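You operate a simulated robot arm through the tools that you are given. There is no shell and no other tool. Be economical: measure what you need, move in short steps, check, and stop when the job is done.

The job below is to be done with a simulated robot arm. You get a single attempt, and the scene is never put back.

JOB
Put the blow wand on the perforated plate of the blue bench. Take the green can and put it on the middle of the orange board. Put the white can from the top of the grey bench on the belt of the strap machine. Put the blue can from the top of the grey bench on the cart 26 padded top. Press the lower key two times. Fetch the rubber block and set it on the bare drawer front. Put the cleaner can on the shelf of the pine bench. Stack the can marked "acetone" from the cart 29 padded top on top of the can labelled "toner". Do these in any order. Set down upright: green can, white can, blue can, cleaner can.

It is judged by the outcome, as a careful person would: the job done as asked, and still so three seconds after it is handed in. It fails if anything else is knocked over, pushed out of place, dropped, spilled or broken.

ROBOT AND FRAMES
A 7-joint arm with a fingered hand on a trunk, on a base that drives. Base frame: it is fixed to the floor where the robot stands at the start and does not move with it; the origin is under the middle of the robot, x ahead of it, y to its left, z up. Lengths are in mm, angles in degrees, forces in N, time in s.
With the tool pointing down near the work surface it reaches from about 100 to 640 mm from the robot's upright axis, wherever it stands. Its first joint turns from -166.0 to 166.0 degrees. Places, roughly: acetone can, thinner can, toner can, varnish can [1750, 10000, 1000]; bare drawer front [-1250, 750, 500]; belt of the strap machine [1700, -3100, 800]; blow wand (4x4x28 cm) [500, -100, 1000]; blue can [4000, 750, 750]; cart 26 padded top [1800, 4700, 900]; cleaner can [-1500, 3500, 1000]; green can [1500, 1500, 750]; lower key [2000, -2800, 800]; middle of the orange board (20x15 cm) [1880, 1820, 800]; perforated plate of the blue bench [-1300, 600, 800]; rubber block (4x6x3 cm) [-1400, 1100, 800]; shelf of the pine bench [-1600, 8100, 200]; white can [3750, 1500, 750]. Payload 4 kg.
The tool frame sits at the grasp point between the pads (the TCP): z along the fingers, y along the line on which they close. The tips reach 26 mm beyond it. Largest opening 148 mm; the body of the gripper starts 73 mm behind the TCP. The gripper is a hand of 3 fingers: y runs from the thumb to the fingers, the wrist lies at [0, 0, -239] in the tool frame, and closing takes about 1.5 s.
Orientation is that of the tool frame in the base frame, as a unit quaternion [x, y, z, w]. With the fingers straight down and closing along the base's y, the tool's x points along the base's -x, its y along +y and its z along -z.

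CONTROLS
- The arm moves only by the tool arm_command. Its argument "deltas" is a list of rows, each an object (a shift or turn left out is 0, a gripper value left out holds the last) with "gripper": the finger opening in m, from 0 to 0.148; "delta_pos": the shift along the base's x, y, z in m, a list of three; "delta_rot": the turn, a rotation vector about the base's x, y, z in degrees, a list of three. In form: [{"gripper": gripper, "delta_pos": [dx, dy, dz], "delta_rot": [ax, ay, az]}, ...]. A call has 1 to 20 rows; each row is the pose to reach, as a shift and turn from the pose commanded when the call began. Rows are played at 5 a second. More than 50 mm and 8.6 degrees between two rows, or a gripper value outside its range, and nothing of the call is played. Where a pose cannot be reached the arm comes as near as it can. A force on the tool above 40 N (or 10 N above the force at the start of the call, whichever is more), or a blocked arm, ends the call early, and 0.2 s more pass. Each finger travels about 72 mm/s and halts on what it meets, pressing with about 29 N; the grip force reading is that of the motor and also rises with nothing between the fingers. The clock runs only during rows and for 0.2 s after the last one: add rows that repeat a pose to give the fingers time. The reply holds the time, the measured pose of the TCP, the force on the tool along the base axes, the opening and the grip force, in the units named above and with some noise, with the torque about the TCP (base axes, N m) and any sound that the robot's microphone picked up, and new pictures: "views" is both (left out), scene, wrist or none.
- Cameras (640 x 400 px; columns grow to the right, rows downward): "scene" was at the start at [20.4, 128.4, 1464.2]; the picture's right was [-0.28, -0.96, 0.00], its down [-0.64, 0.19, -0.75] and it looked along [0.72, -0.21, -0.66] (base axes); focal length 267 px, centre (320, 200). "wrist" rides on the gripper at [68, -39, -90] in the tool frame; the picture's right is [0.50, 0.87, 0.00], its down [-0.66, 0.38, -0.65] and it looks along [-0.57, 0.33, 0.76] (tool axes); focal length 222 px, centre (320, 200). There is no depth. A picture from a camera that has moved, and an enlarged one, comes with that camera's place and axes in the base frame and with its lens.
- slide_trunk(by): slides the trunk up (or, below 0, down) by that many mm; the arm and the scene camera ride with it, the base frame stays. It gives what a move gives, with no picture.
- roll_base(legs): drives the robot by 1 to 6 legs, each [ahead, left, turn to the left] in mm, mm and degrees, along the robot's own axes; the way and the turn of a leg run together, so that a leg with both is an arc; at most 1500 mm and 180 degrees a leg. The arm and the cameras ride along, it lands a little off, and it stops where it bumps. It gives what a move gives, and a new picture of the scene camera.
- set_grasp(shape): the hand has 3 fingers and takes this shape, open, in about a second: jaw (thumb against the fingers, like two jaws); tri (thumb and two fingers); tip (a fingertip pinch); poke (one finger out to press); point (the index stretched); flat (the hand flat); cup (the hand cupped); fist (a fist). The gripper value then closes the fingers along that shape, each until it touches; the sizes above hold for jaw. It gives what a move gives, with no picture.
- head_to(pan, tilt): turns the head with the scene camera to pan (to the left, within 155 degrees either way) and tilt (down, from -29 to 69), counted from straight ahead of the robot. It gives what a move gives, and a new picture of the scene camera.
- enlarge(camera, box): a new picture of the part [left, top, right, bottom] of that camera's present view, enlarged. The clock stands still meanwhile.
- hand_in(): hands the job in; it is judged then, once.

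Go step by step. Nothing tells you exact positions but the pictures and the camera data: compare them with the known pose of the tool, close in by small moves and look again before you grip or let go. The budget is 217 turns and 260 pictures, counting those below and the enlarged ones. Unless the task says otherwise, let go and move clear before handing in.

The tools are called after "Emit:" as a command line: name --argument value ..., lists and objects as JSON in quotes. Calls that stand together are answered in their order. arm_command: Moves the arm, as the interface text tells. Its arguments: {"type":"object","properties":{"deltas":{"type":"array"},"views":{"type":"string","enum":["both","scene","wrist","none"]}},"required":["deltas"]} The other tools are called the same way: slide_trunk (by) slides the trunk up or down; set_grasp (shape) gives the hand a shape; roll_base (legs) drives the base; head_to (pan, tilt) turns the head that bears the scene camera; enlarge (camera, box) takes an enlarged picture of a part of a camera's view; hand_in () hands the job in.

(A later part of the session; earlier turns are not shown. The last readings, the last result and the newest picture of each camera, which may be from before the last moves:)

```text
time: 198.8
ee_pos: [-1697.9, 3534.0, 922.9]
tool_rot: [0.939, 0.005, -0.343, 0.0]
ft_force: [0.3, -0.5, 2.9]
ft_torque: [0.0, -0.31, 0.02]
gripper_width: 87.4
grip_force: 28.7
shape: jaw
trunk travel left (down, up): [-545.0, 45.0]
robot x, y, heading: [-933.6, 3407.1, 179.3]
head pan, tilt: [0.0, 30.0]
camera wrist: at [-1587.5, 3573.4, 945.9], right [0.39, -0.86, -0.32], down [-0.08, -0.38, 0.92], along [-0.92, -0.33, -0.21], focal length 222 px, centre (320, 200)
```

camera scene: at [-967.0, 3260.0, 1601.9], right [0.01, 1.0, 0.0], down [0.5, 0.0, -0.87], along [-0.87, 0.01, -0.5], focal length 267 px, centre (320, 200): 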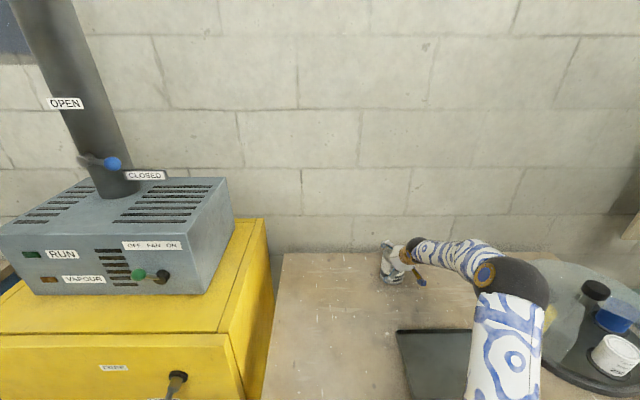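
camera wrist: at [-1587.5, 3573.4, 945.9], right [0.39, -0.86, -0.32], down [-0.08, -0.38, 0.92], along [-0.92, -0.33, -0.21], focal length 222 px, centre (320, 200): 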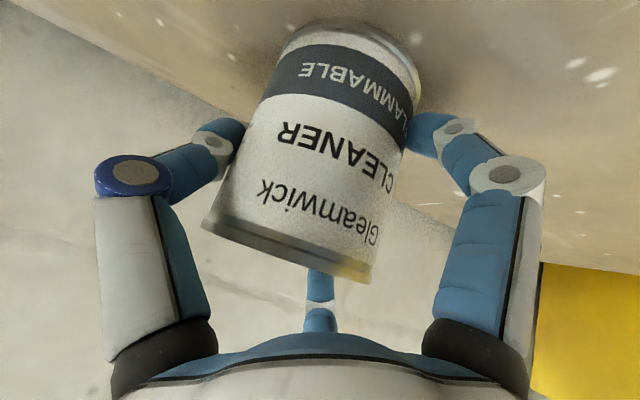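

Full-diameter grip (87.4 mm). Lift.

Emit:
arm_command --deltas '[{"delta_pos": [0, 0, 0.015], "gripper": 0.04}, {"delta_pos": [0, 0, 0.04]}, {"delta_pos": [0.02, 0, 0.08]}, {"delta_pos": [0.06, 0, 0.1]}, {"delta_pos": [0.1, 0, 0.1]}, {"delta_pos": [0.1, 0, 0.1]}]' --views "wrist"

```text
time: 200.2
ee_pos: [-1596.1, 3533.7, 1022.8]
tool_rot: [0.939, 0.005, -0.343, 0.001]
ft_force: [0.0, -0.5, -5.6]
ft_torque: [-0.04, -0.03, 0.0]
gripper_width: 85.1
grip_force: 29.0
shape: jaw
trunk travel left (down, up): [-545.0, 45.0]
robot x, y, heading: [-932.8, 3410.7, 179.6]
head pan, tilt: [0.0, 30.0]
camera wrist: at [-1487.0, 3573.7, 1046.4], right [0.39, -0.86, -0.32], down [-0.08, -0.38, 0.92], along [-0.92, -0.33, -0.21], focal length 222 px, centre (320, 200)
```

wrist: 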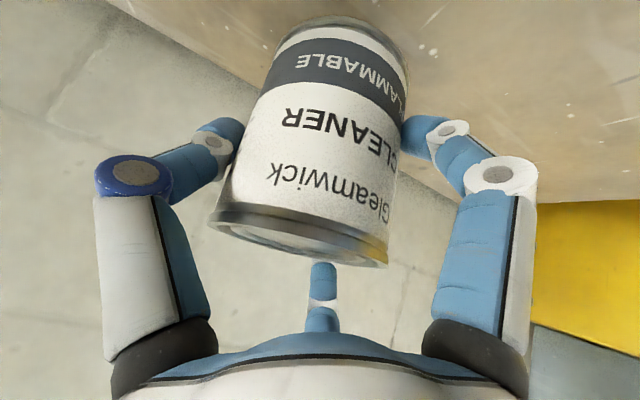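

Can securely held. Back out and drive along the aisle toward the pine bench.

Emit:
roll_base --legs '[[-1430, 0, 0], [0, -1500, 0]]'

Emit:
head_to --pan -60 --tilt 25

```text
time: 214.4
ee_pos: [-169.6, 5025.3, 1024.0]
tool_rot: [0.939, 0.006, -0.343, 0.002]
ft_force: [0.0, 0.6, -5.5]
ft_torque: [-0.01, 0.0, -0.01]
gripper_width: 84.6
grip_force: 28.9
shape: jaw
trunk travel left (down, up): [-545.0, 45.0]
robot x, y, heading: [491.3, 4903.8, 180.0]
head pan, tilt: [0.0, 30.0]
camera scene: at [460.8, 4754.9, 1601.9], right [0.0, 1.0, 0.0], down [0.5, 0.0, -0.87], along [-0.87, 0.0, -0.5], focal length 267 px, centre (320, 200)
```

scene: 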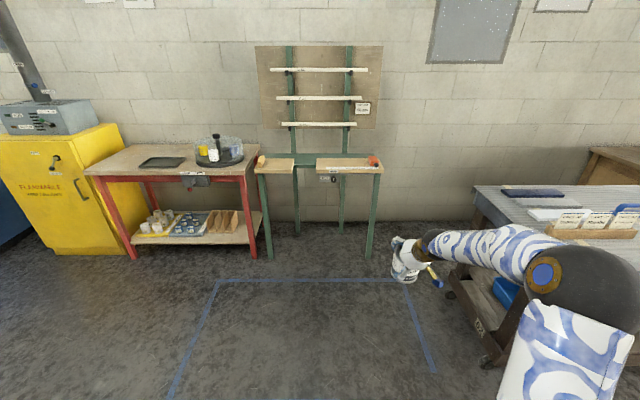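

```text
time: 215.7
ee_pos: [-169.4, 5024.8, 1021.4]
tool_rot: [0.939, 0.006, -0.343, 0.002]
ft_force: [-0.3, 0.0, -4.5]
ft_torque: [-0.04, -0.03, 0.01]
gripper_width: 85.0
grip_force: 29.1
shape: jaw
trunk travel left (down, up): [-545.0, 45.0]
robot x, y, heading: [487.8, 4904.9, 179.7]
head pan, tilt: [-60.0, 25.0]
camera scene: at [505.5, 4834.4, 1609.8], right [0.87, 0.5, 0.0], down [0.21, -0.37, -0.91], along [-0.45, 0.79, -0.42], focal length 267 px, centre (320, 200)
```

scene: 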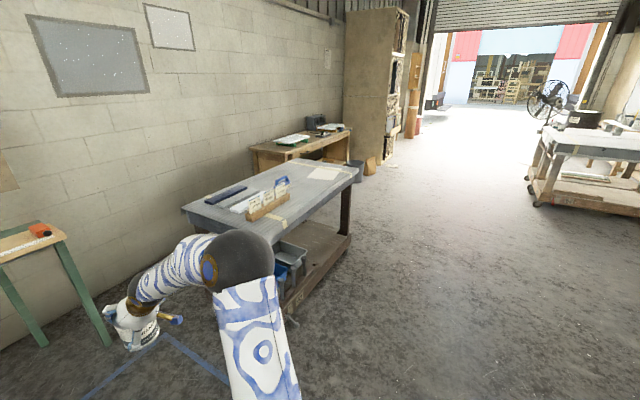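

Clear if I stay a bit farther from the cart. Continue toward y≈7900.

Emit:
roll_base --legs '[[-150, 0, 0], [0, -1500, 0], [0, -1400, 0]]'

Emit:
head_to --pan -10 --tilt 30

```text
time: 230.6
ee_pos: [-9.8, 7918.1, 1022.0]
tool_rot: [0.94, 0.003, -0.343, 0.0]
ft_force: [-0.2, 0.5, -4.6]
ft_torque: [-0.05, -0.02, -0.02]
gripper_width: 84.8
grip_force: 28.9
shape: jaw
trunk travel left (down, up): [-545.0, 45.0]
robot x, y, heading: [653.9, 7795.3, 179.5]
head pan, tilt: [-60.0, 25.0]
camera scene: at [665.7, 7724.8, 1609.8], right [0.87, 0.49, 0.0], down [0.21, -0.37, -0.91], along [-0.45, 0.79, -0.42], focal length 267 px, centre (320, 200)
```

scene: 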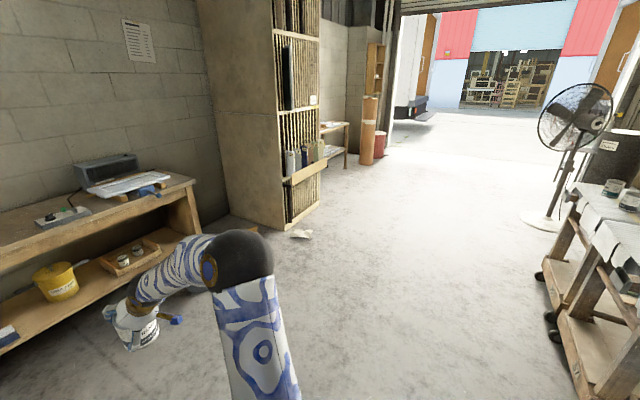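

```text
time: 231.8
ee_pos: [-9.1, 7919.1, 1022.8]
tool_rot: [0.939, 0.004, -0.343, 0.001]
ft_force: [0.8, 0.6, -5.4]
ft_torque: [-0.02, -0.02, 0.01]
gripper_width: 84.8
grip_force: 29.1
shape: jaw
trunk travel left (down, up): [-545.0, 45.0]
robot x, y, heading: [653.5, 7793.1, 179.4]
head pan, tilt: [-10.0, 30.0]
camera scene: at [622.2, 7661.1, 1601.9], right [0.18, 0.98, 0.0], down [0.49, -0.09, -0.87], along [-0.85, 0.16, -0.5], focal length 267 px, centre (320, 200)
```

scene: 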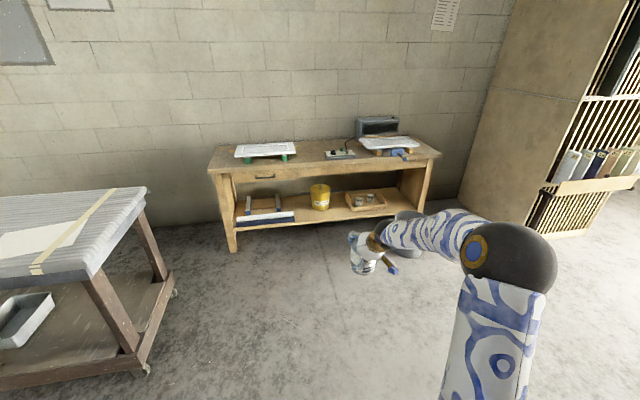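

The pine bench with its low shelf is ahead. Enlarge.

Emit:
enlarge --camera "scene" --box '[200, 120, 460, 270]'

```text
2.46 times, centred on (330, 195) of scene
camera zoom: at [622.2, 7661.1, 1601.9], right [0.18, 0.98, 0.0], down [0.49, -0.09, -0.87], along [-0.85, 0.16, -0.5], focal length 657 px, centre (295, 212)
```

zoom: 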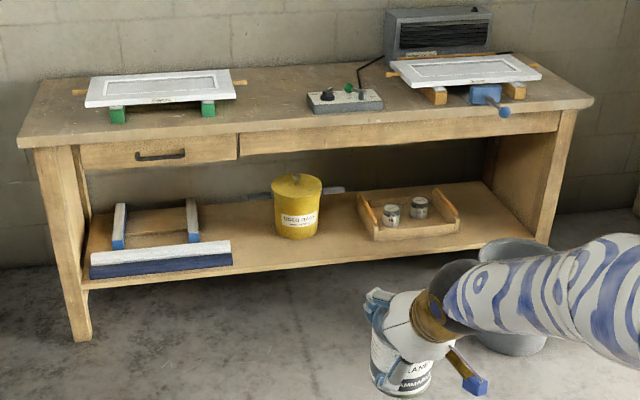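

There's free shelf between the blue board and the yellow bin, about (−1490,7910). Drive up to the bench and lower the trunk.

Emit:
roll_base --legs '[[1200, 0, 0]]'

Emit:
slide_trunk --by -400

Emit:
head_to --pan -5 --tilt 38

```text
time: 237.9
ee_pos: [-1219.2, 7937.8, 1022.1]
tool_rot: [0.939, 0.001, -0.343, -0.001]
ft_force: [-0.1, -0.3, -4.2]
ft_torque: [-0.04, -0.03, 0.02]
gripper_width: 84.9
grip_force: 29.0
shape: jaw
trunk travel left (down, up): [-545.0, 45.0]
robot x, y, heading: [-560.6, 7808.8, 179.0]
head pan, tilt: [-10.0, 30.0]
camera scene: at [-590.3, 7676.0, 1601.8], right [0.19, 0.98, 0.0], down [0.49, -0.09, -0.87], along [-0.85, 0.16, -0.5], focal length 267 px, centre (320, 200)
```

scene: 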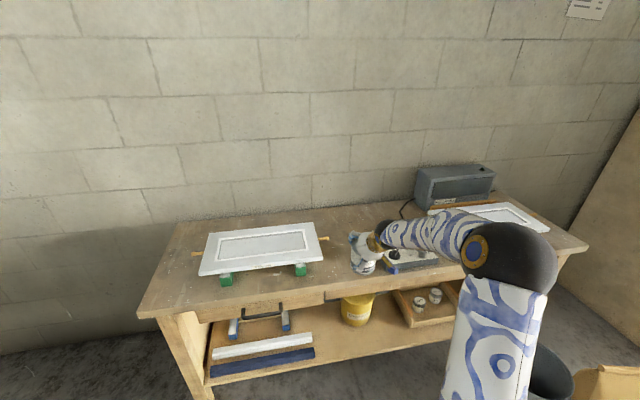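

```text
time: 241.7
ee_pos: [-1218.2, 7938.6, 623.8]
tool_rot: [0.939, 0.002, -0.343, 0.0]
ft_force: [-0.3, -0.5, -5.1]
ft_torque: [-0.04, -0.03, 0.02]
gripper_width: 84.8
grip_force: 29.3
shape: jaw
trunk travel left (down, up): [-145.0, 445.0]
robot x, y, heading: [-557.9, 7810.2, 178.9]
head pan, tilt: [-10.0, 30.0]
```

```text
time: 242.4
ee_pos: [-1219.6, 7939.1, 621.5]
tool_rot: [0.939, 0.001, -0.343, -0.001]
ft_force: [-0.1, -0.1, -4.8]
ft_torque: [-0.02, -0.01, 0.0]
gripper_width: 85.0
grip_force: 28.8
shape: jaw
trunk travel left (down, up): [-145.0, 445.0]
robot x, y, heading: [-559.4, 7805.6, 179.3]
head pan, tilt: [-5.0, 38.0]
camera scene: at [-587.0, 7667.7, 1189.5], right [0.1, 0.99, 0.0], down [0.61, -0.06, -0.79], along [-0.78, 0.08, -0.62], focal length 267 px, centre (320, 200)
```

scene: 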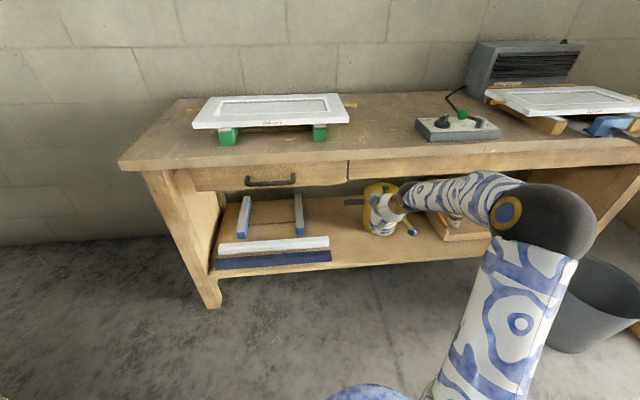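

I estimate the shelf at z≈265–308, front x≈−1270, and target (−1365,7895). Lower fully first, then move in under the top.

Emit:
slide_trunk --by -140

Emit:
arm_command --deltas '[{"delta_pos": [0, 0, -0.02]}, {"delta_pos": [0, 0, -0.04]}, {"delta_pos": [0, 0, -0.05]}, {"delta_pos": [0, 0, -0.05]}]' --views "both"

```text
time: 244.1
ee_pos: [-1219.1, 7937.7, 482.7]
tool_rot: [0.94, 0.001, -0.342, -0.001]
ft_force: [-0.4, -0.8, -4.9]
ft_torque: [-0.03, -0.04, 0.02]
gripper_width: 84.6
grip_force: 29.2
shape: jaw
trunk travel left (down, up): [-5.0, 585.0]
robot x, y, heading: [-554.9, 7807.3, 179.3]
head pan, tilt: [-5.0, 38.0]
```

```text
time: 245.1
ee_pos: [-1217.6, 7939.5, 433.2]
tool_rot: [0.939, 0.001, -0.343, -0.001]
ft_force: [-0.2, 0.0, -4.0]
ft_torque: [-0.03, -0.01, 0.0]
gripper_width: 84.9
grip_force: 29.1
shape: jaw
trunk travel left (down, up): [-5.0, 585.0]
robot x, y, heading: [-557.1, 7810.8, 179.0]
head pan, tilt: [-5.0, 38.0]
camera scene: at [-586.9, 7667.7, 1049.5], right [0.1, 0.99, 0.0], down [0.61, -0.06, -0.79], along [-0.78, 0.08, -0.62], focal length 267 px, centre (320, 200)
camera wrist: at [-1108.9, 7977.7, 456.6], right [0.38, -0.86, -0.32], down [-0.08, -0.38, 0.92], along [-0.92, -0.33, -0.21], focal length 222 px, centre (320, 200)
```

scene: 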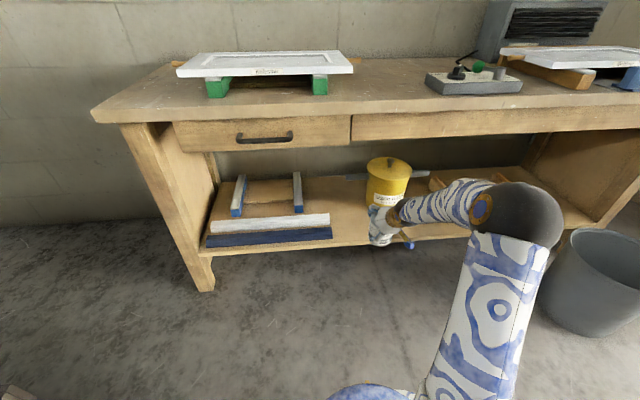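
wrist: 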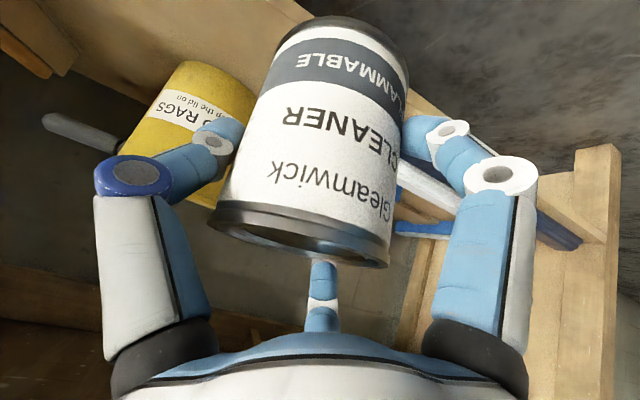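

Re-triangulating gives shelf z≈210, front x≈−1330 (matching the hint). Lower to z≈335 and drive in to (−1412,7895).

Emit:
arm_command --deltas '[{"delta_pos": [0, 0, -0.03]}, {"delta_pos": [0, 0, -0.06]}, {"delta_pos": [0, 0, -0.095]}, {"delta_pos": [0, 0, -0.095]}]' --views "none"

Emit:
roll_base --legs '[[0, 44, 0], [150, 0, 0]]'

Emit:
enlarge --camera "wrist" --box '[0, 0, 640, 400]'

```text
time: 246.1
ee_pos: [-1221.4, 7938.2, 338.2]
tool_rot: [0.939, 0.001, -0.343, -0.001]
ft_force: [0.4, -0.6, -5.1]
ft_torque: [-0.01, 0.0, -0.02]
gripper_width: 84.6
grip_force: 28.8
shape: jaw
trunk travel left (down, up): [-5.0, 585.0]
robot x, y, heading: [-560.1, 7810.4, 179.3]
head pan, tilt: [-5.0, 38.0]
```

```text
time: 248.0
ee_pos: [-1370.8, 7896.2, 337.7]
tool_rot: [0.939, 0.002, -0.343, 0.0]
ft_force: [0.8, -0.2, -5.0]
ft_torque: [-0.05, -0.06, -0.01]
gripper_width: 84.7
grip_force: 29.2
shape: jaw
trunk travel left (down, up): [-5.0, 585.0]
robot x, y, heading: [-707.3, 7770.4, 179.1]
head pan, tilt: [-5.0, 38.0]
camera scene: at [-736.7, 7626.5, 1049.5], right [0.1, 0.99, 0.0], down [0.61, -0.06, -0.79], along [-0.78, 0.08, -0.62], focal length 267 px, centre (320, 200)
```

scene: 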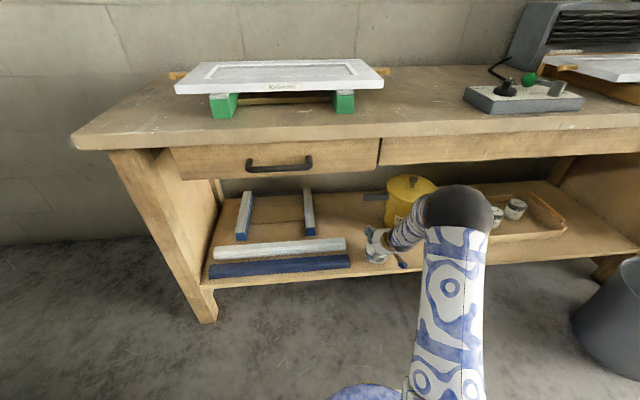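

```text
1.00 times, centred on (320, 200) of wrist (not enlarged: the box is as wide or as high as the picture)
camera zoom: at [-1260.4, 7935.1, 361.4], right [0.39, -0.86, -0.32], down [-0.08, -0.38, 0.92], along [-0.92, -0.33, -0.21], focal length 222 px, centre (320, 200)
```

zoom: 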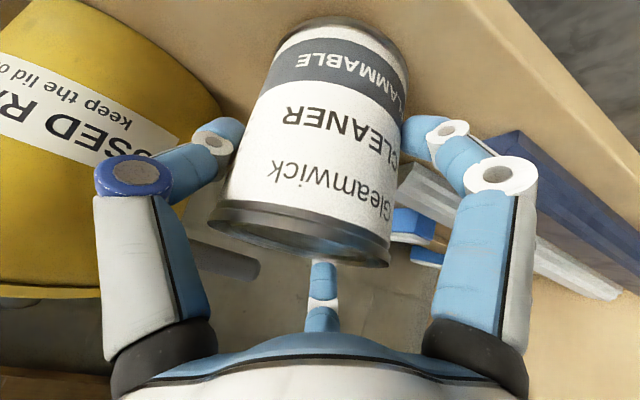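

Emit:
enlarge --camera "scene" --box '[300, 180, 460, 290]'

```text
3.64 times, centred on (380, 235) of scene
camera zoom: at [-736.7, 7626.5, 1049.5], right [0.1, 0.99, 0.0], down [0.61, -0.06, -0.79], along [-0.78, 0.08, -0.62], focal length 971 px, centre (102, 73)
```

zoom: 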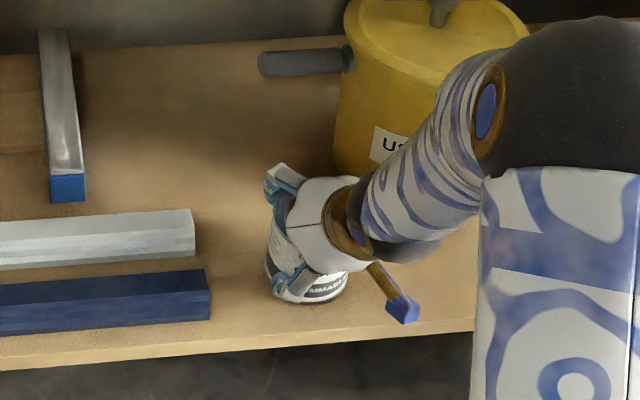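

Front edge ≈−1330; I'll move 45 mm deeper and lower onto the shelf.

Emit:
roll_base --legs '[[45, 0, 0]]'

Emit:
arm_command --deltas '[{"delta_pos": [0, 0, -0.015]}, {"delta_pos": [0, 0, -0.03]}, {"delta_pos": [0, 0, -0.04]}, {"delta_pos": [0, 0, -0.045]}, {"delta_pos": [0, 0, -0.045]}]' --views "wrist"

```text
time: 248.9
ee_pos: [-1414.3, 7897.2, 337.7]
tool_rot: [0.939, 0.002, -0.343, 0.0]
ft_force: [0.0, -0.5, -4.5]
ft_torque: [-0.05, 0.0, 0.0]
gripper_width: 84.7
grip_force: 29.2
shape: jaw
trunk travel left (down, up): [-5.0, 585.0]
robot x, y, heading: [-752.3, 7768.4, 179.1]
head pan, tilt: [-5.0, 38.0]
camera scene: at [-780.9, 7627.2, 1049.5], right [0.1, 0.99, 0.0], down [0.61, -0.06, -0.79], along [-0.78, 0.08, -0.62], focal length 267 px, centre (320, 200)
```

scene: 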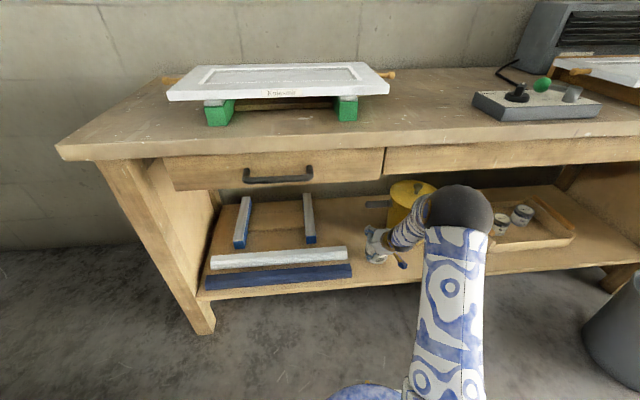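

```text
time: 249.5
ee_pos: [-1419.6, 7898.6, 321.8]
tool_rot: [0.936, 0.002, -0.353, -0.003]
ft_force: [3.7, 0.4, 24.5]
ft_torque: [0.14, -1.27, -0.04]
gripper_width: 84.4
grip_force: 29.0
shape: jaw
trunk travel left (down, up): [-5.0, 585.0]
robot x, y, heading: [-753.8, 7770.8, 179.2]
head pan, tilt: [-5.0, 38.0]
stopped in row 2: the force on the tool passed its limit at 45 N (the readings are from after the stop); the commanded pose is now the measured one
camera wrist: at [-1308.5, 7938.7, 342.8], right [0.38, -0.86, -0.34], down [-0.06, -0.38, 0.92], along [-0.92, -0.33, -0.19], focal length 222 px, centre (320, 200)
```

wrist: 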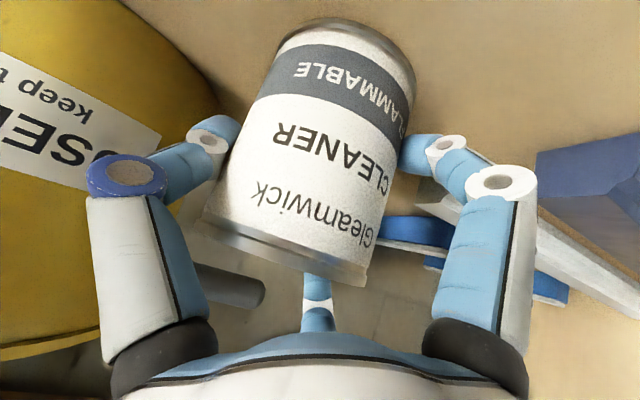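

Contact with the shelf; the can is seated upright. Open and check.

Emit:
arm_command --deltas '[{"delta_pos": [0, 0, 0.001]}, {"delta_pos": [0, 0, 0.001], "gripper": 0.095}, {"delta_pos": [0, 0, 0.001], "gripper": 0.11}, {"delta_pos": [0, 0, 0.001], "gripper": 0.118}, {"delta_pos": [0, 0, 0.001], "gripper": 0.118}, {"delta_pos": [0, 0, 0.001], "gripper": 0.118}]' --views "wrist"

```text
time: 250.9
ee_pos: [-1417.3, 7898.4, 319.5]
tool_rot: [0.937, 0.002, -0.35, -0.002]
ft_force: [-0.2, -1.0, 1.0]
ft_torque: [0.01, 0.05, -0.02]
gripper_width: 117.5
grip_force: 0.0
shape: jaw
trunk travel left (down, up): [-5.0, 585.0]
robot x, y, heading: [-752.4, 7767.9, 179.2]
head pan, tilt: [-5.0, 38.0]
camera wrist: at [-1307.7, 7938.3, 340.6], right [0.38, -0.86, -0.33], down [-0.06, -0.38, 0.92], along [-0.92, -0.33, -0.2], focal length 222 px, centre (320, 200)
```

wrist: 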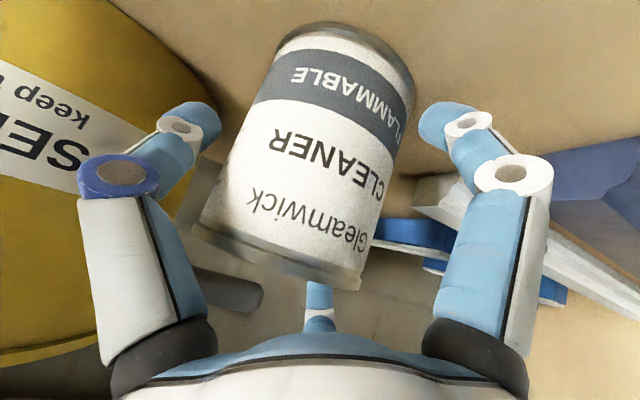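

Standing free. Back straight out and check.

Emit:
arm_command --deltas '[{"delta_pos": [0.03, 0, 0.015]}, {"delta_pos": [0.06, 0, 0.03]}, {"delta_pos": [0.06, 0, 0.03]}]' --views "none"

Emit:
roll_base --legs '[[-500, 0, 0]]'

Emit:
enlarge --camera "scene" --box '[200, 130, 460, 290]'

```text
time: 251.7
ee_pos: [-1358.0, 7899.2, 348.0]
tool_rot: [0.937, 0.002, -0.351, -0.002]
ft_force: [0.2, 0.9, -0.2]
ft_torque: [0.01, -0.05, 0.0]
gripper_width: 117.8
grip_force: 0.1
shape: jaw
trunk travel left (down, up): [-5.0, 585.0]
robot x, y, heading: [-753.4, 7770.2, 179.1]
head pan, tilt: [-5.0, 38.0]
```

```text
time: 254.6
ee_pos: [-867.0, 7892.9, 349.2]
tool_rot: [0.937, 0.0, -0.35, -0.003]
ft_force: [0.0, 0.6, 0.0]
ft_torque: [0.0, -0.02, 0.0]
gripper_width: 118.1
grip_force: 0.1
shape: jaw
trunk travel left (down, up): [-5.0, 585.0]
robot x, y, heading: [-262.2, 7757.1, 179.0]
head pan, tilt: [-5.0, 38.0]
camera scene: at [-290.4, 7618.7, 1049.5], right [0.11, 0.99, 0.0], down [0.61, -0.07, -0.79], along [-0.78, 0.08, -0.62], focal length 267 px, centre (320, 200)
```

scene: 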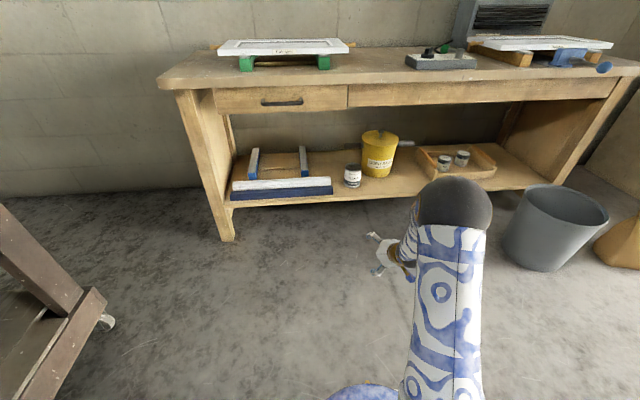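

```text
2.46 times, centred on (330, 210) of scene
camera zoom: at [-290.4, 7618.7, 1049.5], right [0.11, 0.99, 0.0], down [0.61, -0.07, -0.79], along [-0.78, 0.08, -0.62], focal length 657 px, centre (295, 175)
```

zoom: 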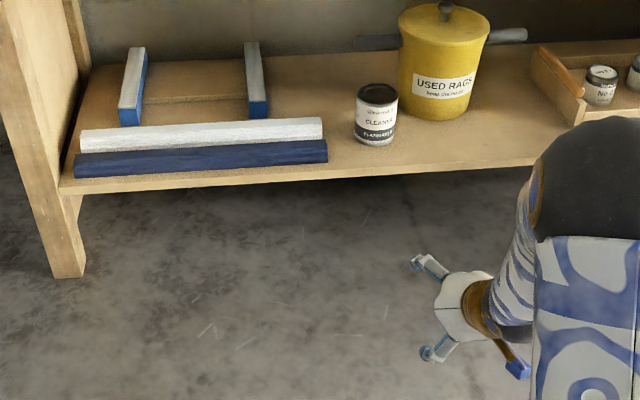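

The cleaner can stands upright on the pine shelf. Next: cart 29's acetone/toner cans. Raise trunk and straighten the hand, then drive over and turn to face +x.

Emit:
slide_trunk --by 400

Emit:
arm_command --deltas '[{"delta_pos": [0.01, -0.01, 0.04], "delta_rot": [0, -7, 0]}, {"delta_pos": [0.03, -0.02, 0.08], "delta_rot": [0, -14, 0]}, {"delta_pos": [0.05, -0.03, 0.12], "delta_rot": [0, -21, 0]}, {"delta_pos": [0.07, -0.04, 0.16], "delta_rot": [0, -28, 0]}, {"delta_pos": [0.09, -0.05, 0.2], "delta_rot": [0, -35, 0]}, {"delta_pos": [0.11, -0.06, 0.24], "delta_rot": [0, -41, 0]}, {"delta_pos": [0.13, -0.07, 0.28], "delta_rot": [0, -41, 0]}, {"delta_pos": [0.15, -0.08, 0.32], "delta_rot": [0, -41, 0]}, {"delta_pos": [0.16, -0.09, 0.36], "delta_rot": [0, -41, 0]}]' --views "none"

Emit:
roll_base --legs '[[-1000, 0, 0], [0, -1400, 0], [0, -700, 0], [0, 0, 180]]'

```text
time: 258.4
ee_pos: [-866.4, 7892.0, 749.2]
tool_rot: [0.937, 0.001, -0.35, -0.003]
ft_force: [0.1, 0.5, 0.4]
ft_torque: [0.01, 0.0, 0.0]
gripper_width: 117.9
grip_force: 0.0
shape: jaw
trunk travel left (down, up): [-405.0, 185.0]
robot x, y, heading: [-260.2, 7758.3, 179.0]
head pan, tilt: [-5.0, 38.0]
```

```text
time: 260.4
ee_pos: [-705.1, 7802.8, 1108.1]
tool_rot: [1.0, 0.001, 0.0, -0.002]
ft_force: [0.2, -1.0, 0.0]
ft_torque: [0.0, -0.03, 0.0]
gripper_width: 117.7
grip_force: 0.0
shape: jaw
trunk travel left (down, up): [-405.0, 185.0]
robot x, y, heading: [-261.0, 7759.1, 178.7]
head pan, tilt: [-5.0, 38.0]
```

```text
time: 283.0
ee_pos: [1193.0, 9831.1, 1108.1]
tool_rot: [-0.017, 1.0, -0.002, 0.001]
ft_force: [-0.4, 0.6, 0.1]
ft_torque: [0.0, -0.01, 0.0]
gripper_width: 117.8
grip_force: 0.0
shape: jaw
trunk travel left (down, up): [-405.0, 185.0]
robot x, y, heading: [746.4, 9864.1, 0.8]
head pan, tilt: [-5.0, 38.0]
camera scene: at [770.4, 10005.4, 1449.5], right [-0.08, -1.0, 0.0], down [-0.61, 0.05, -0.79], along [0.79, -0.06, -0.62], focal length 267 px, centre (320, 200)
```

scene: 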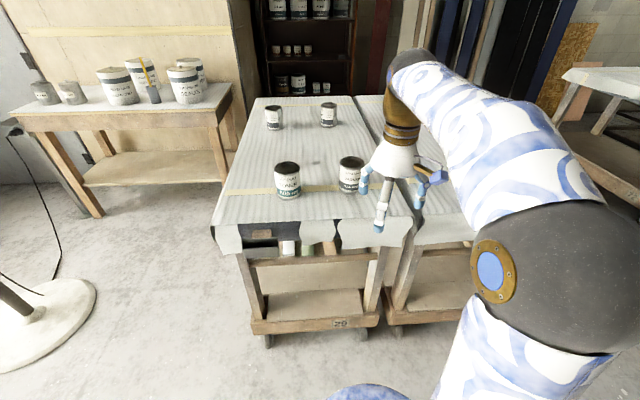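

Four cans on cart 29's padded top. Enlarge to read labels.

Emit:
enlarge --camera "scene" --box '[240, 90, 400, 210]'

```text
3.33 times, centred on (320, 150) of scene
camera zoom: at [770.4, 10005.4, 1449.5], right [-0.08, -1.0, 0.0], down [-0.61, 0.05, -0.79], along [0.79, -0.06, -0.62], focal length 890 px, centre (320, 367)
```

zoom: 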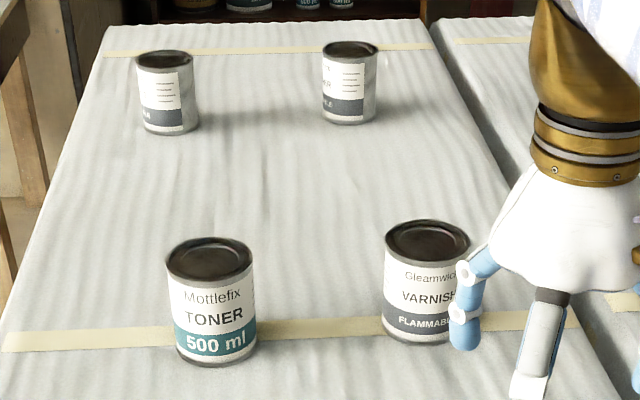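

Toner is near-left; the far-right label ends “…ER” (thinner), so far-left ≈(2145,10137) should be acetone — I'll verify up close. Approach from the cart's left side.

Emit:
arm_command --deltas '[{"delta_pos": [0, 0, 0.04]}, {"delta_pos": [0, 0, 0.07]}]' --views "none"

Emit:
roll_base --legs '[[0, 786, 0], [0, 0, -90.8], [0, 1330, 0]]'

```text
time: 283.6
ee_pos: [1191.5, 9831.0, 1177.3]
tool_rot: [-0.017, 1.0, -0.002, -0.001]
ft_force: [-0.2, -0.8, -0.2]
ft_torque: [0.01, 0.03, 0.04]
gripper_width: 117.7
grip_force: 0.0
shape: jaw
trunk travel left (down, up): [-405.0, 185.0]
robot x, y, heading: [747.1, 9860.8, 0.8]
head pan, tilt: [-5.0, 38.0]
```

```text
time: 297.9
ee_pos: [2039.8, 10206.7, 1177.4]
tool_rot: [0.696, 0.718, -0.001, -0.001]
ft_force: [0.1, 0.7, 0.0]
ft_torque: [-0.02, -0.02, 0.0]
gripper_width: 117.8
grip_force: 0.1
shape: jaw
trunk travel left (down, up): [-405.0, 185.0]
robot x, y, heading: [2071.8, 10651.2, -89.5]
head pan, tilt: [-5.0, 38.0]
camera scene: at [2212.5, 10628.6, 1449.5], right [-1.0, 0.08, 0.0], down [0.05, 0.61, -0.79], along [-0.06, -0.79, -0.62], focal length 267 px, centre (320, 200)
```

scene: 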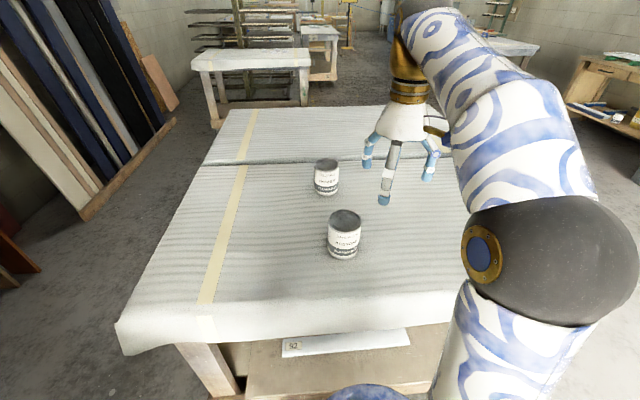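

Near can at ≈(2112,10118). Move above it and view with the wrist camera.

Emit:
arm_command --deltas '[{"gripper": 0.125, "delta_pos": [0.035, -0.03, -0.01]}, {"delta_pos": [0.06, -0.06, -0.03]}, {"delta_pos": [0.072, -0.089, -0.06]}, {"delta_pos": [0.072, -0.089, -0.1]}, {"delta_pos": [0.072, -0.089, -0.1]}]' --views "wrist"

Emit:
enlarge --camera "scene" --box '[270, 140, 430, 270]'

```text
time: 299.1
ee_pos: [2110.9, 10118.2, 1079.2]
tool_rot: [0.696, 0.718, -0.002, 0.0]
ft_force: [-0.2, -0.3, 0.0]
ft_torque: [0.0, -0.02, 0.0]
gripper_width: 125.0
grip_force: 0.0
shape: jaw
trunk travel left (down, up): [-405.0, 185.0]
robot x, y, heading: [2068.6, 10653.0, -89.5]
head pan, tilt: [-5.0, 38.0]
camera wrist: at [2070.1, 10184.0, 1167.4], right [0.85, 0.53, 0.0], down [0.4, -0.64, 0.65], along [0.34, -0.56, -0.76], focal length 222 px, centre (320, 200)
```

wrist: 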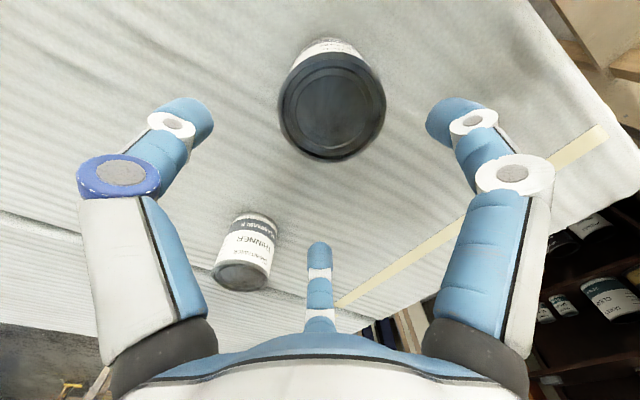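

```text
3.08 times, centred on (350, 205) of scene
camera zoom: at [2212.5, 10628.7, 1449.5], right [-1.0, 0.08, 0.0], down [0.05, 0.61, -0.79], along [-0.06, -0.79, -0.62], focal length 822 px, centre (228, 185)
```

zoom: 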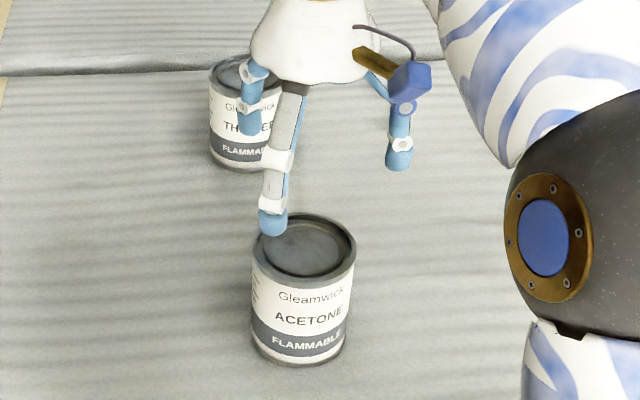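

ACETONE confirmed; by the wrist view its axis is ≈(2110,10135), lid ≈980. Centre and descend.

Emit:
arm_command --deltas '[{"delta_pos": [0, 0.016, -0.03]}, {"delta_pos": [0, 0.016, -0.065]}, {"delta_pos": [0, 0.016, -0.1]}, {"delta_pos": [0, 0.016, -0.13]}, {"delta_pos": [0, 0.016, -0.13]}]' --views "wrist"

```text
time: 300.3
ee_pos: [2112.6, 10135.3, 946.9]
tool_rot: [0.696, 0.718, -0.001, 0.0]
ft_force: [0.0, 0.3, 0.0]
ft_torque: [0.0, 0.02, -0.02]
gripper_width: 124.7
grip_force: 0.0
shape: jaw
trunk travel left (down, up): [-405.0, 185.0]
robot x, y, heading: [2067.5, 10654.2, -89.6]
head pan, tilt: [-5.0, 38.0]
camera wrist: at [2072.0, 10201.9, 1035.7], right [0.85, 0.53, 0.0], down [0.4, -0.64, 0.65], along [0.34, -0.56, -0.76], focal length 222 px, centre (320, 200)
```

wrist: 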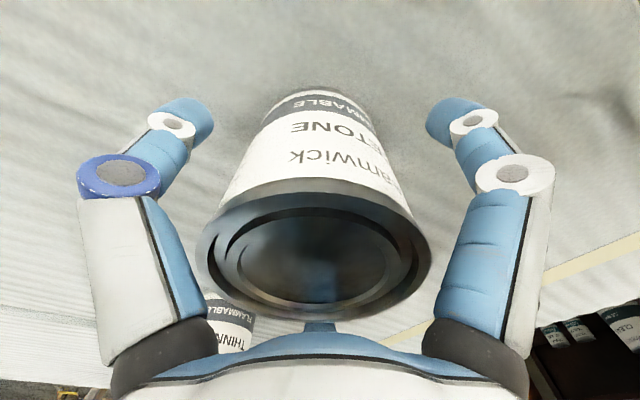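

Well centred. Close and lift.

Emit:
arm_command --deltas '[{"gripper": 0.1}, {"gripper": 0.08}, {"gripper": 0.06}, {"gripper": 0.05}, {"gripper": 0.05}, {"gripper": 0.05}, {"gripper": 0.05, "delta_pos": [0, 0, 0.02]}, {"gripper": 0.05, "delta_pos": [0, 0, 0.06]}, {"gripper": 0.05, "delta_pos": [0, 0, 0.1]}, {"gripper": 0.05, "delta_pos": [0, 0, 0.15]}, {"gripper": 0.05, "delta_pos": [0, 0, 0.2]}, {"gripper": 0.05, "delta_pos": [0, 0, 0.22]}]' --views "wrist"

```text
time: 302.9
ee_pos: [2112.5, 10135.8, 1166.2]
tool_rot: [0.696, 0.718, 0.0, -0.001]
ft_force: [-0.7, 0.5, -4.9]
ft_torque: [0.01, 0.0, 0.03]
gripper_width: 78.5
grip_force: 28.8
shape: jaw
trunk travel left (down, up): [-405.0, 185.0]
robot x, y, heading: [2067.6, 10652.0, -89.4]
head pan, tilt: [-5.0, 38.0]
camera wrist: at [2072.7, 10202.4, 1254.6], right [0.85, 0.53, 0.0], down [0.4, -0.64, 0.65], along [0.34, -0.56, -0.76], focal length 222 px, centre (320, 200)
```

wrist: 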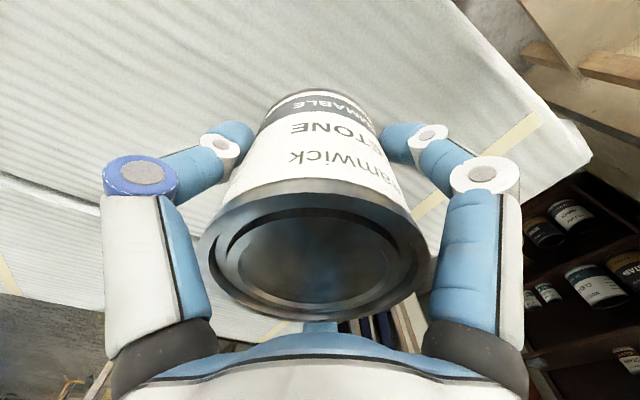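

Acetone lifted. Move along the cart toward the toner can, raising the trunk a bit.

Emit:
slide_trunk --by 120

Emit:
roll_base --legs '[[0, -545, 0], [40, 0, 0]]'

```text
time: 304.4
ee_pos: [2113.1, 10135.2, 1285.9]
tool_rot: [0.696, 0.718, 0.0, 0.0]
ft_force: [-0.2, 0.2, -4.9]
ft_torque: [0.0, -0.04, -0.02]
gripper_width: 78.4
grip_force: 28.6
shape: jaw
trunk travel left (down, up): [-525.0, 65.0]
robot x, y, heading: [2069.8, 10651.2, -89.6]
head pan, tilt: [-5.0, 38.0]
```

```text
time: 308.1
ee_pos: [1564.9, 10089.0, 1284.9]
tool_rot: [0.696, 0.718, -0.002, -0.001]
ft_force: [-0.1, -0.5, -4.2]
ft_torque: [0.07, 0.0, 0.0]
gripper_width: 78.1
grip_force: 28.9
shape: jaw
trunk travel left (down, up): [-525.0, 65.0]
robot x, y, heading: [1522.4, 10606.7, -89.5]
head pan, tilt: [-5.0, 38.0]
camera scene: at [1664.5, 10581.0, 1569.4], right [-1.0, 0.08, 0.0], down [0.05, 0.61, -0.79], along [-0.06, -0.78, -0.62], focal length 267 px, centre (320, 200)
```

scene: 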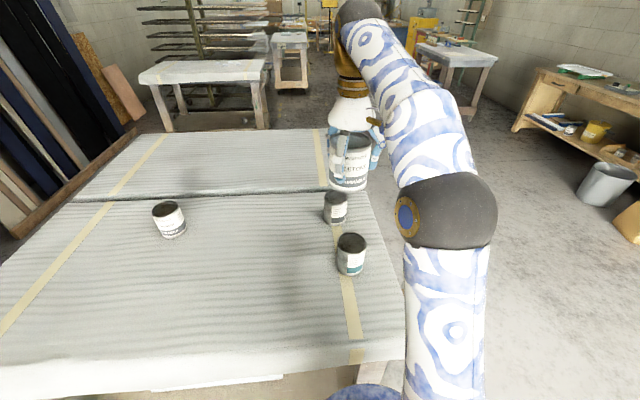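

Toner ≈(1534,10062). I'll hover the acetone can above it, then compare the two cans in one enlarged view.

Emit:
arm_command --deltas '[{"delta_pos": [-0.015, -0.015, -0.04]}, {"delta_pos": [-0.03, -0.028, -0.08]}, {"delta_pos": [-0.03, -0.028, -0.12]}, {"delta_pos": [-0.03, -0.028, -0.16]}, {"delta_pos": [-0.03, -0.028, -0.195]}, {"delta_pos": [-0.03, -0.028, -0.195]}]' --views "none"

Emit:
enlarge --camera "scene" --box '[300, 180, 400, 280]'

```text
time: 309.5
ee_pos: [1534.0, 10059.8, 1089.6]
tool_rot: [0.696, 0.718, -0.002, -0.001]
ft_force: [-0.2, 0.9, -4.7]
ft_torque: [0.02, -0.03, -0.01]
gripper_width: 78.7
grip_force: 28.5
shape: jaw
trunk travel left (down, up): [-525.0, 65.0]
robot x, y, heading: [1521.6, 10605.9, -89.6]
head pan, tilt: [-5.0, 38.0]
```

```text
4.00 times, centred on (350, 230) of scene
camera zoom: at [1664.5, 10582.2, 1569.5], right [-1.0, 0.08, 0.0], down [0.05, 0.61, -0.79], along [-0.06, -0.79, -0.62], focal length 1068 px, centre (200, 80)
```

zoom: 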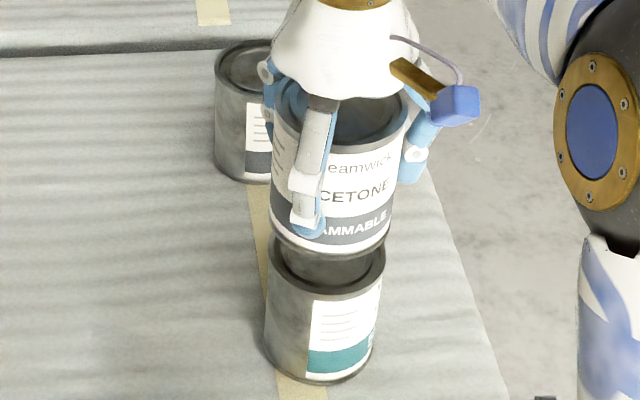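

The held can looks ~6 mm too far; x is aligned. Shift +6 mm y and lower to just above the toner lid.

Emit:
arm_command --deltas '[{"delta_pos": [-0.001, 0.006, 0]}, {"delta_pos": [-0.001, 0.006, -0.015]}, {"delta_pos": [-0.001, 0.006, -0.03]}, {"delta_pos": [-0.001, 0.006, -0.03]}]' --views "none"

Emit:
enlarge --camera "scene" --box '[310, 190, 390, 270]'

```text
time: 310.5
ee_pos: [1534.6, 10067.8, 1060.0]
tool_rot: [0.696, 0.718, -0.001, -0.001]
ft_force: [0.4, -0.2, -4.5]
ft_torque: [0.02, -0.01, 0.01]
gripper_width: 78.5
grip_force: 29.2
shape: jaw
trunk travel left (down, up): [-525.0, 65.0]
robot x, y, heading: [1520.5, 10607.6, -89.6]
head pan, tilt: [-5.0, 38.0]
```

```text
5.00 times, centred on (350, 230) of scene
camera zoom: at [1664.4, 10582.2, 1569.5], right [-1.0, 0.08, 0.0], down [0.05, 0.61, -0.79], along [-0.06, -0.79, -0.62], focal length 1335 px, centre (170, 50)
```

zoom: 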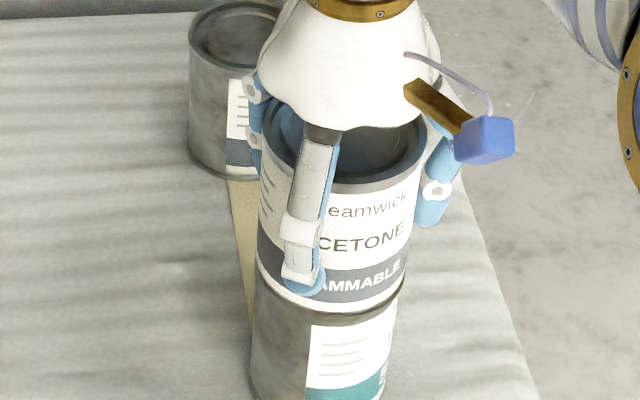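

Nearly coincident; nudge +2 mm x and lower to contact.

Emit:
arm_command --deltas '[{"delta_pos": [0.003, 0, -0.004]}, {"delta_pos": [0.003, 0, -0.008]}, {"delta_pos": [0.003, 0, -0.01]}]' --views "none"

```text
time: 311.3
ee_pos: [1536.8, 10067.3, 1051.8]
tool_rot: [0.696, 0.718, -0.002, -0.001]
ft_force: [0.3, 0.0, 0.9]
ft_torque: [0.04, 0.02, -0.08]
gripper_width: 78.3
grip_force: 28.7
shape: jaw
trunk travel left (down, up): [-525.0, 65.0]
robot x, y, heading: [1524.1, 10606.1, -89.5]
head pan, tilt: [-5.0, 38.0]
```

Weight is now carried by the toner can. Open slowly and rise.

Emit:
arm_command --deltas '[{"gripper": 0.082}, {"gripper": 0.09}, {"gripper": 0.1}, {"gripper": 0.112}, {"gripper": 0.12}, {"gripper": 0.12}, {"gripper": 0.12, "delta_pos": [0, 0, 0.03]}, {"gripper": 0.12, "delta_pos": [0, 0, 0.07]}, {"gripper": 0.12, "delta_pos": [0, 0, 0.11]}, {"gripper": 0.12, "delta_pos": [0, 0, 0.15]}, {"gripper": 0.12, "delta_pos": [0, 0.04, 0.17]}]' --views "wrist"

```text
time: 313.7
ee_pos: [1535.8, 10109.6, 1223.0]
tool_rot: [0.696, 0.718, -0.001, -0.001]
ft_force: [0.1, 0.9, 0.1]
ft_torque: [-0.02, 0.01, 0.0]
gripper_width: 120.0
grip_force: 0.0
shape: jaw
trunk travel left (down, up): [-525.0, 65.0]
robot x, y, heading: [1519.6, 10605.5, -89.4]
head pan, tilt: [-5.0, 38.0]
camera wrist: at [1495.3, 10174.9, 1312.0], right [0.85, 0.53, 0.0], down [0.4, -0.64, 0.65], along [0.34, -0.56, -0.76], focal length 222 px, centre (320, 200)
```

wrist: 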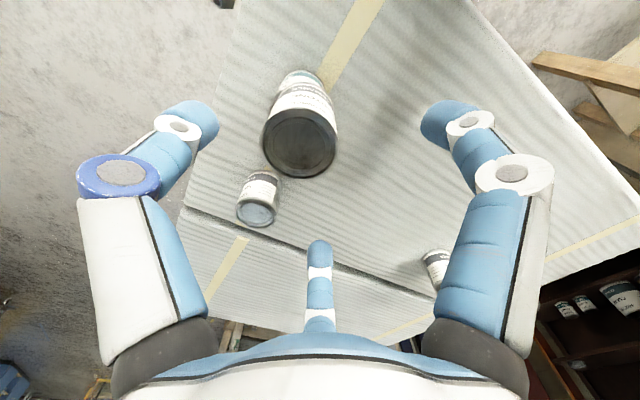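

Stacked successfully. Next the blue can (grey bench) for cart 26: drive back down the aisle to about (700,3600) and look toward +x.

Emit:
roll_base --legs '[[-60, -820, 0], [1500, 0, 0], [1500, 0, 0], [1500, 0, 0], [1500, 0, 0], [950, 0, 90]]'

```text
time: 348.8
ee_pos: [1610.9, 3922.1, 1225.1]
tool_rot: [0.314, 0.949, -0.001, 0.001]
ft_force: [-1.6, -1.4, 0.8]
ft_torque: [0.09, -0.16, 0.0]
gripper_width: 120.1
grip_force: 0.1
shape: jaw
trunk travel left (down, up): [-525.0, 65.0]
robot x, y, heading: [1217.1, 4219.9, -37.9]
head pan, tilt: [-5.0, 38.0]
stopped in leg 6: the robot was blocked; the commanded pose is now the measured one
camera scene: at [1316.4, 4317.5, 1570.0], right [-0.68, -0.73, 0.0], down [-0.45, 0.42, -0.79], along [0.58, -0.53, -0.61], focal length 267 px, centre (320, 200)
```

scene: 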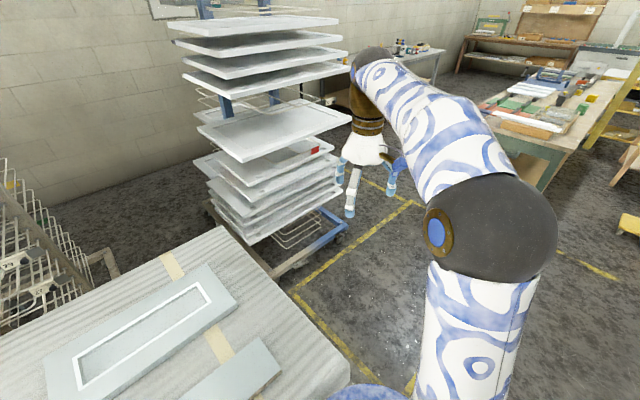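

The arc bumped something near cart 26. I'll back away a little and check that nothing was displaced.

Emit:
roll_base --legs '[[-200, 0, 0]]'

```text
time: 350.3
ee_pos: [1458.5, 4048.6, 1222.6]
tool_rot: [0.313, 0.95, -0.003, 0.0]
ft_force: [0.5, 0.6, 0.2]
ft_torque: [0.0, -0.02, 0.03]
gripper_width: 120.0
grip_force: 0.1
shape: jaw
trunk travel left (down, up): [-525.0, 65.0]
robot x, y, heading: [1054.2, 4342.0, -37.8]
head pan, tilt: [-5.0, 38.0]
camera scene: at [1164.1, 4442.0, 1569.5], right [-0.68, -0.73, 0.0], down [-0.45, 0.42, -0.79], along [0.58, -0.54, -0.62], focal length 267 px, centre (320, 200)
```

scene: 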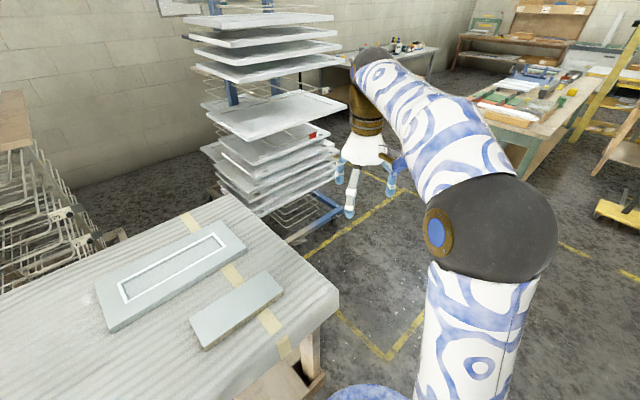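

Everything looks in place; cart 26 has free room. Now route around to the grey bench: turn to −y, go past the table's end, and into the aisle.

Emit:
roll_base --legs '[[0, 0, -52.2], [1480, 0, 0], [0, 860, 0], [430, 650, 0], [300, 0, 0], [0, 0, 60]]'

```text
time: 372.4
ee_pos: [3001.6, 1848.5, 1221.9]
tool_rot: [0.251, 0.968, -0.003, 0.0]
ft_force: [0.7, -0.4, -0.2]
ft_torque: [-0.01, -0.02, 0.02]
gripper_width: 119.9
grip_force: 0.1
shape: jaw
trunk travel left (down, up): [-525.0, 65.0]
robot x, y, heading: [2565.1, 2088.7, -30.5]
head pan, tilt: [-5.0, 38.0]
camera scene: at [2659.7, 2200.5, 1569.5], right [-0.58, -0.82, 0.0], down [-0.5, 0.36, -0.79], along [0.64, -0.46, -0.62], focal length 267 px, centre (320, 200)
```

scene: 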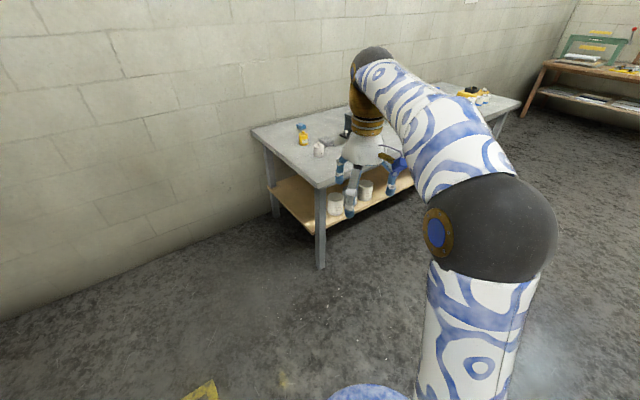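

Grey bench front-left corner ≈(3620,1520). Drive in front of it facing +x.

Emit:
roll_base --legs '[[0, 0, 30.5], [0, -1000, 0], [400, 0, 0]]'

Emit:
enlarge --camera "scene" --box '[120, 60, 440, 260]'

```text
time: 381.2
ee_pos: [3470.1, 1104.9, 1222.4]
tool_rot: [-0.012, 1.0, -0.002, -0.001]
ft_force: [-0.4, -0.1, 0.3]
ft_torque: [0.02, -0.02, -0.01]
gripper_width: 120.1
grip_force: 0.0
shape: jaw
trunk travel left (down, up): [-525.0, 65.0]
robot x, y, heading: [2971.4, 1093.4, 0.0]
head pan, tilt: [-5.0, 38.0]
camera scene: at [2996.6, 1237.4, 1569.5], right [-0.09, -1.0, 0.0], down [-0.61, 0.05, -0.79], along [0.78, -0.07, -0.62], focal length 267 px, centre (320, 200)
```

scene: 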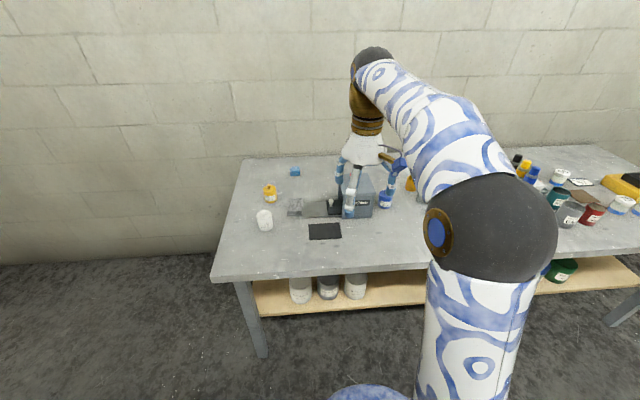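

```text
2.00 times, centred on (280, 160) of scene
camera zoom: at [2996.6, 1237.4, 1569.5], right [-0.09, -1.0, 0.0], down [-0.61, 0.05, -0.79], along [0.78, -0.07, -0.62], focal length 534 px, centre (400, 280)
```

zoom: 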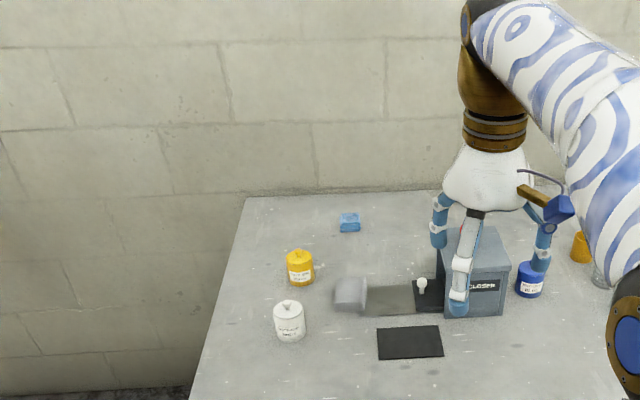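

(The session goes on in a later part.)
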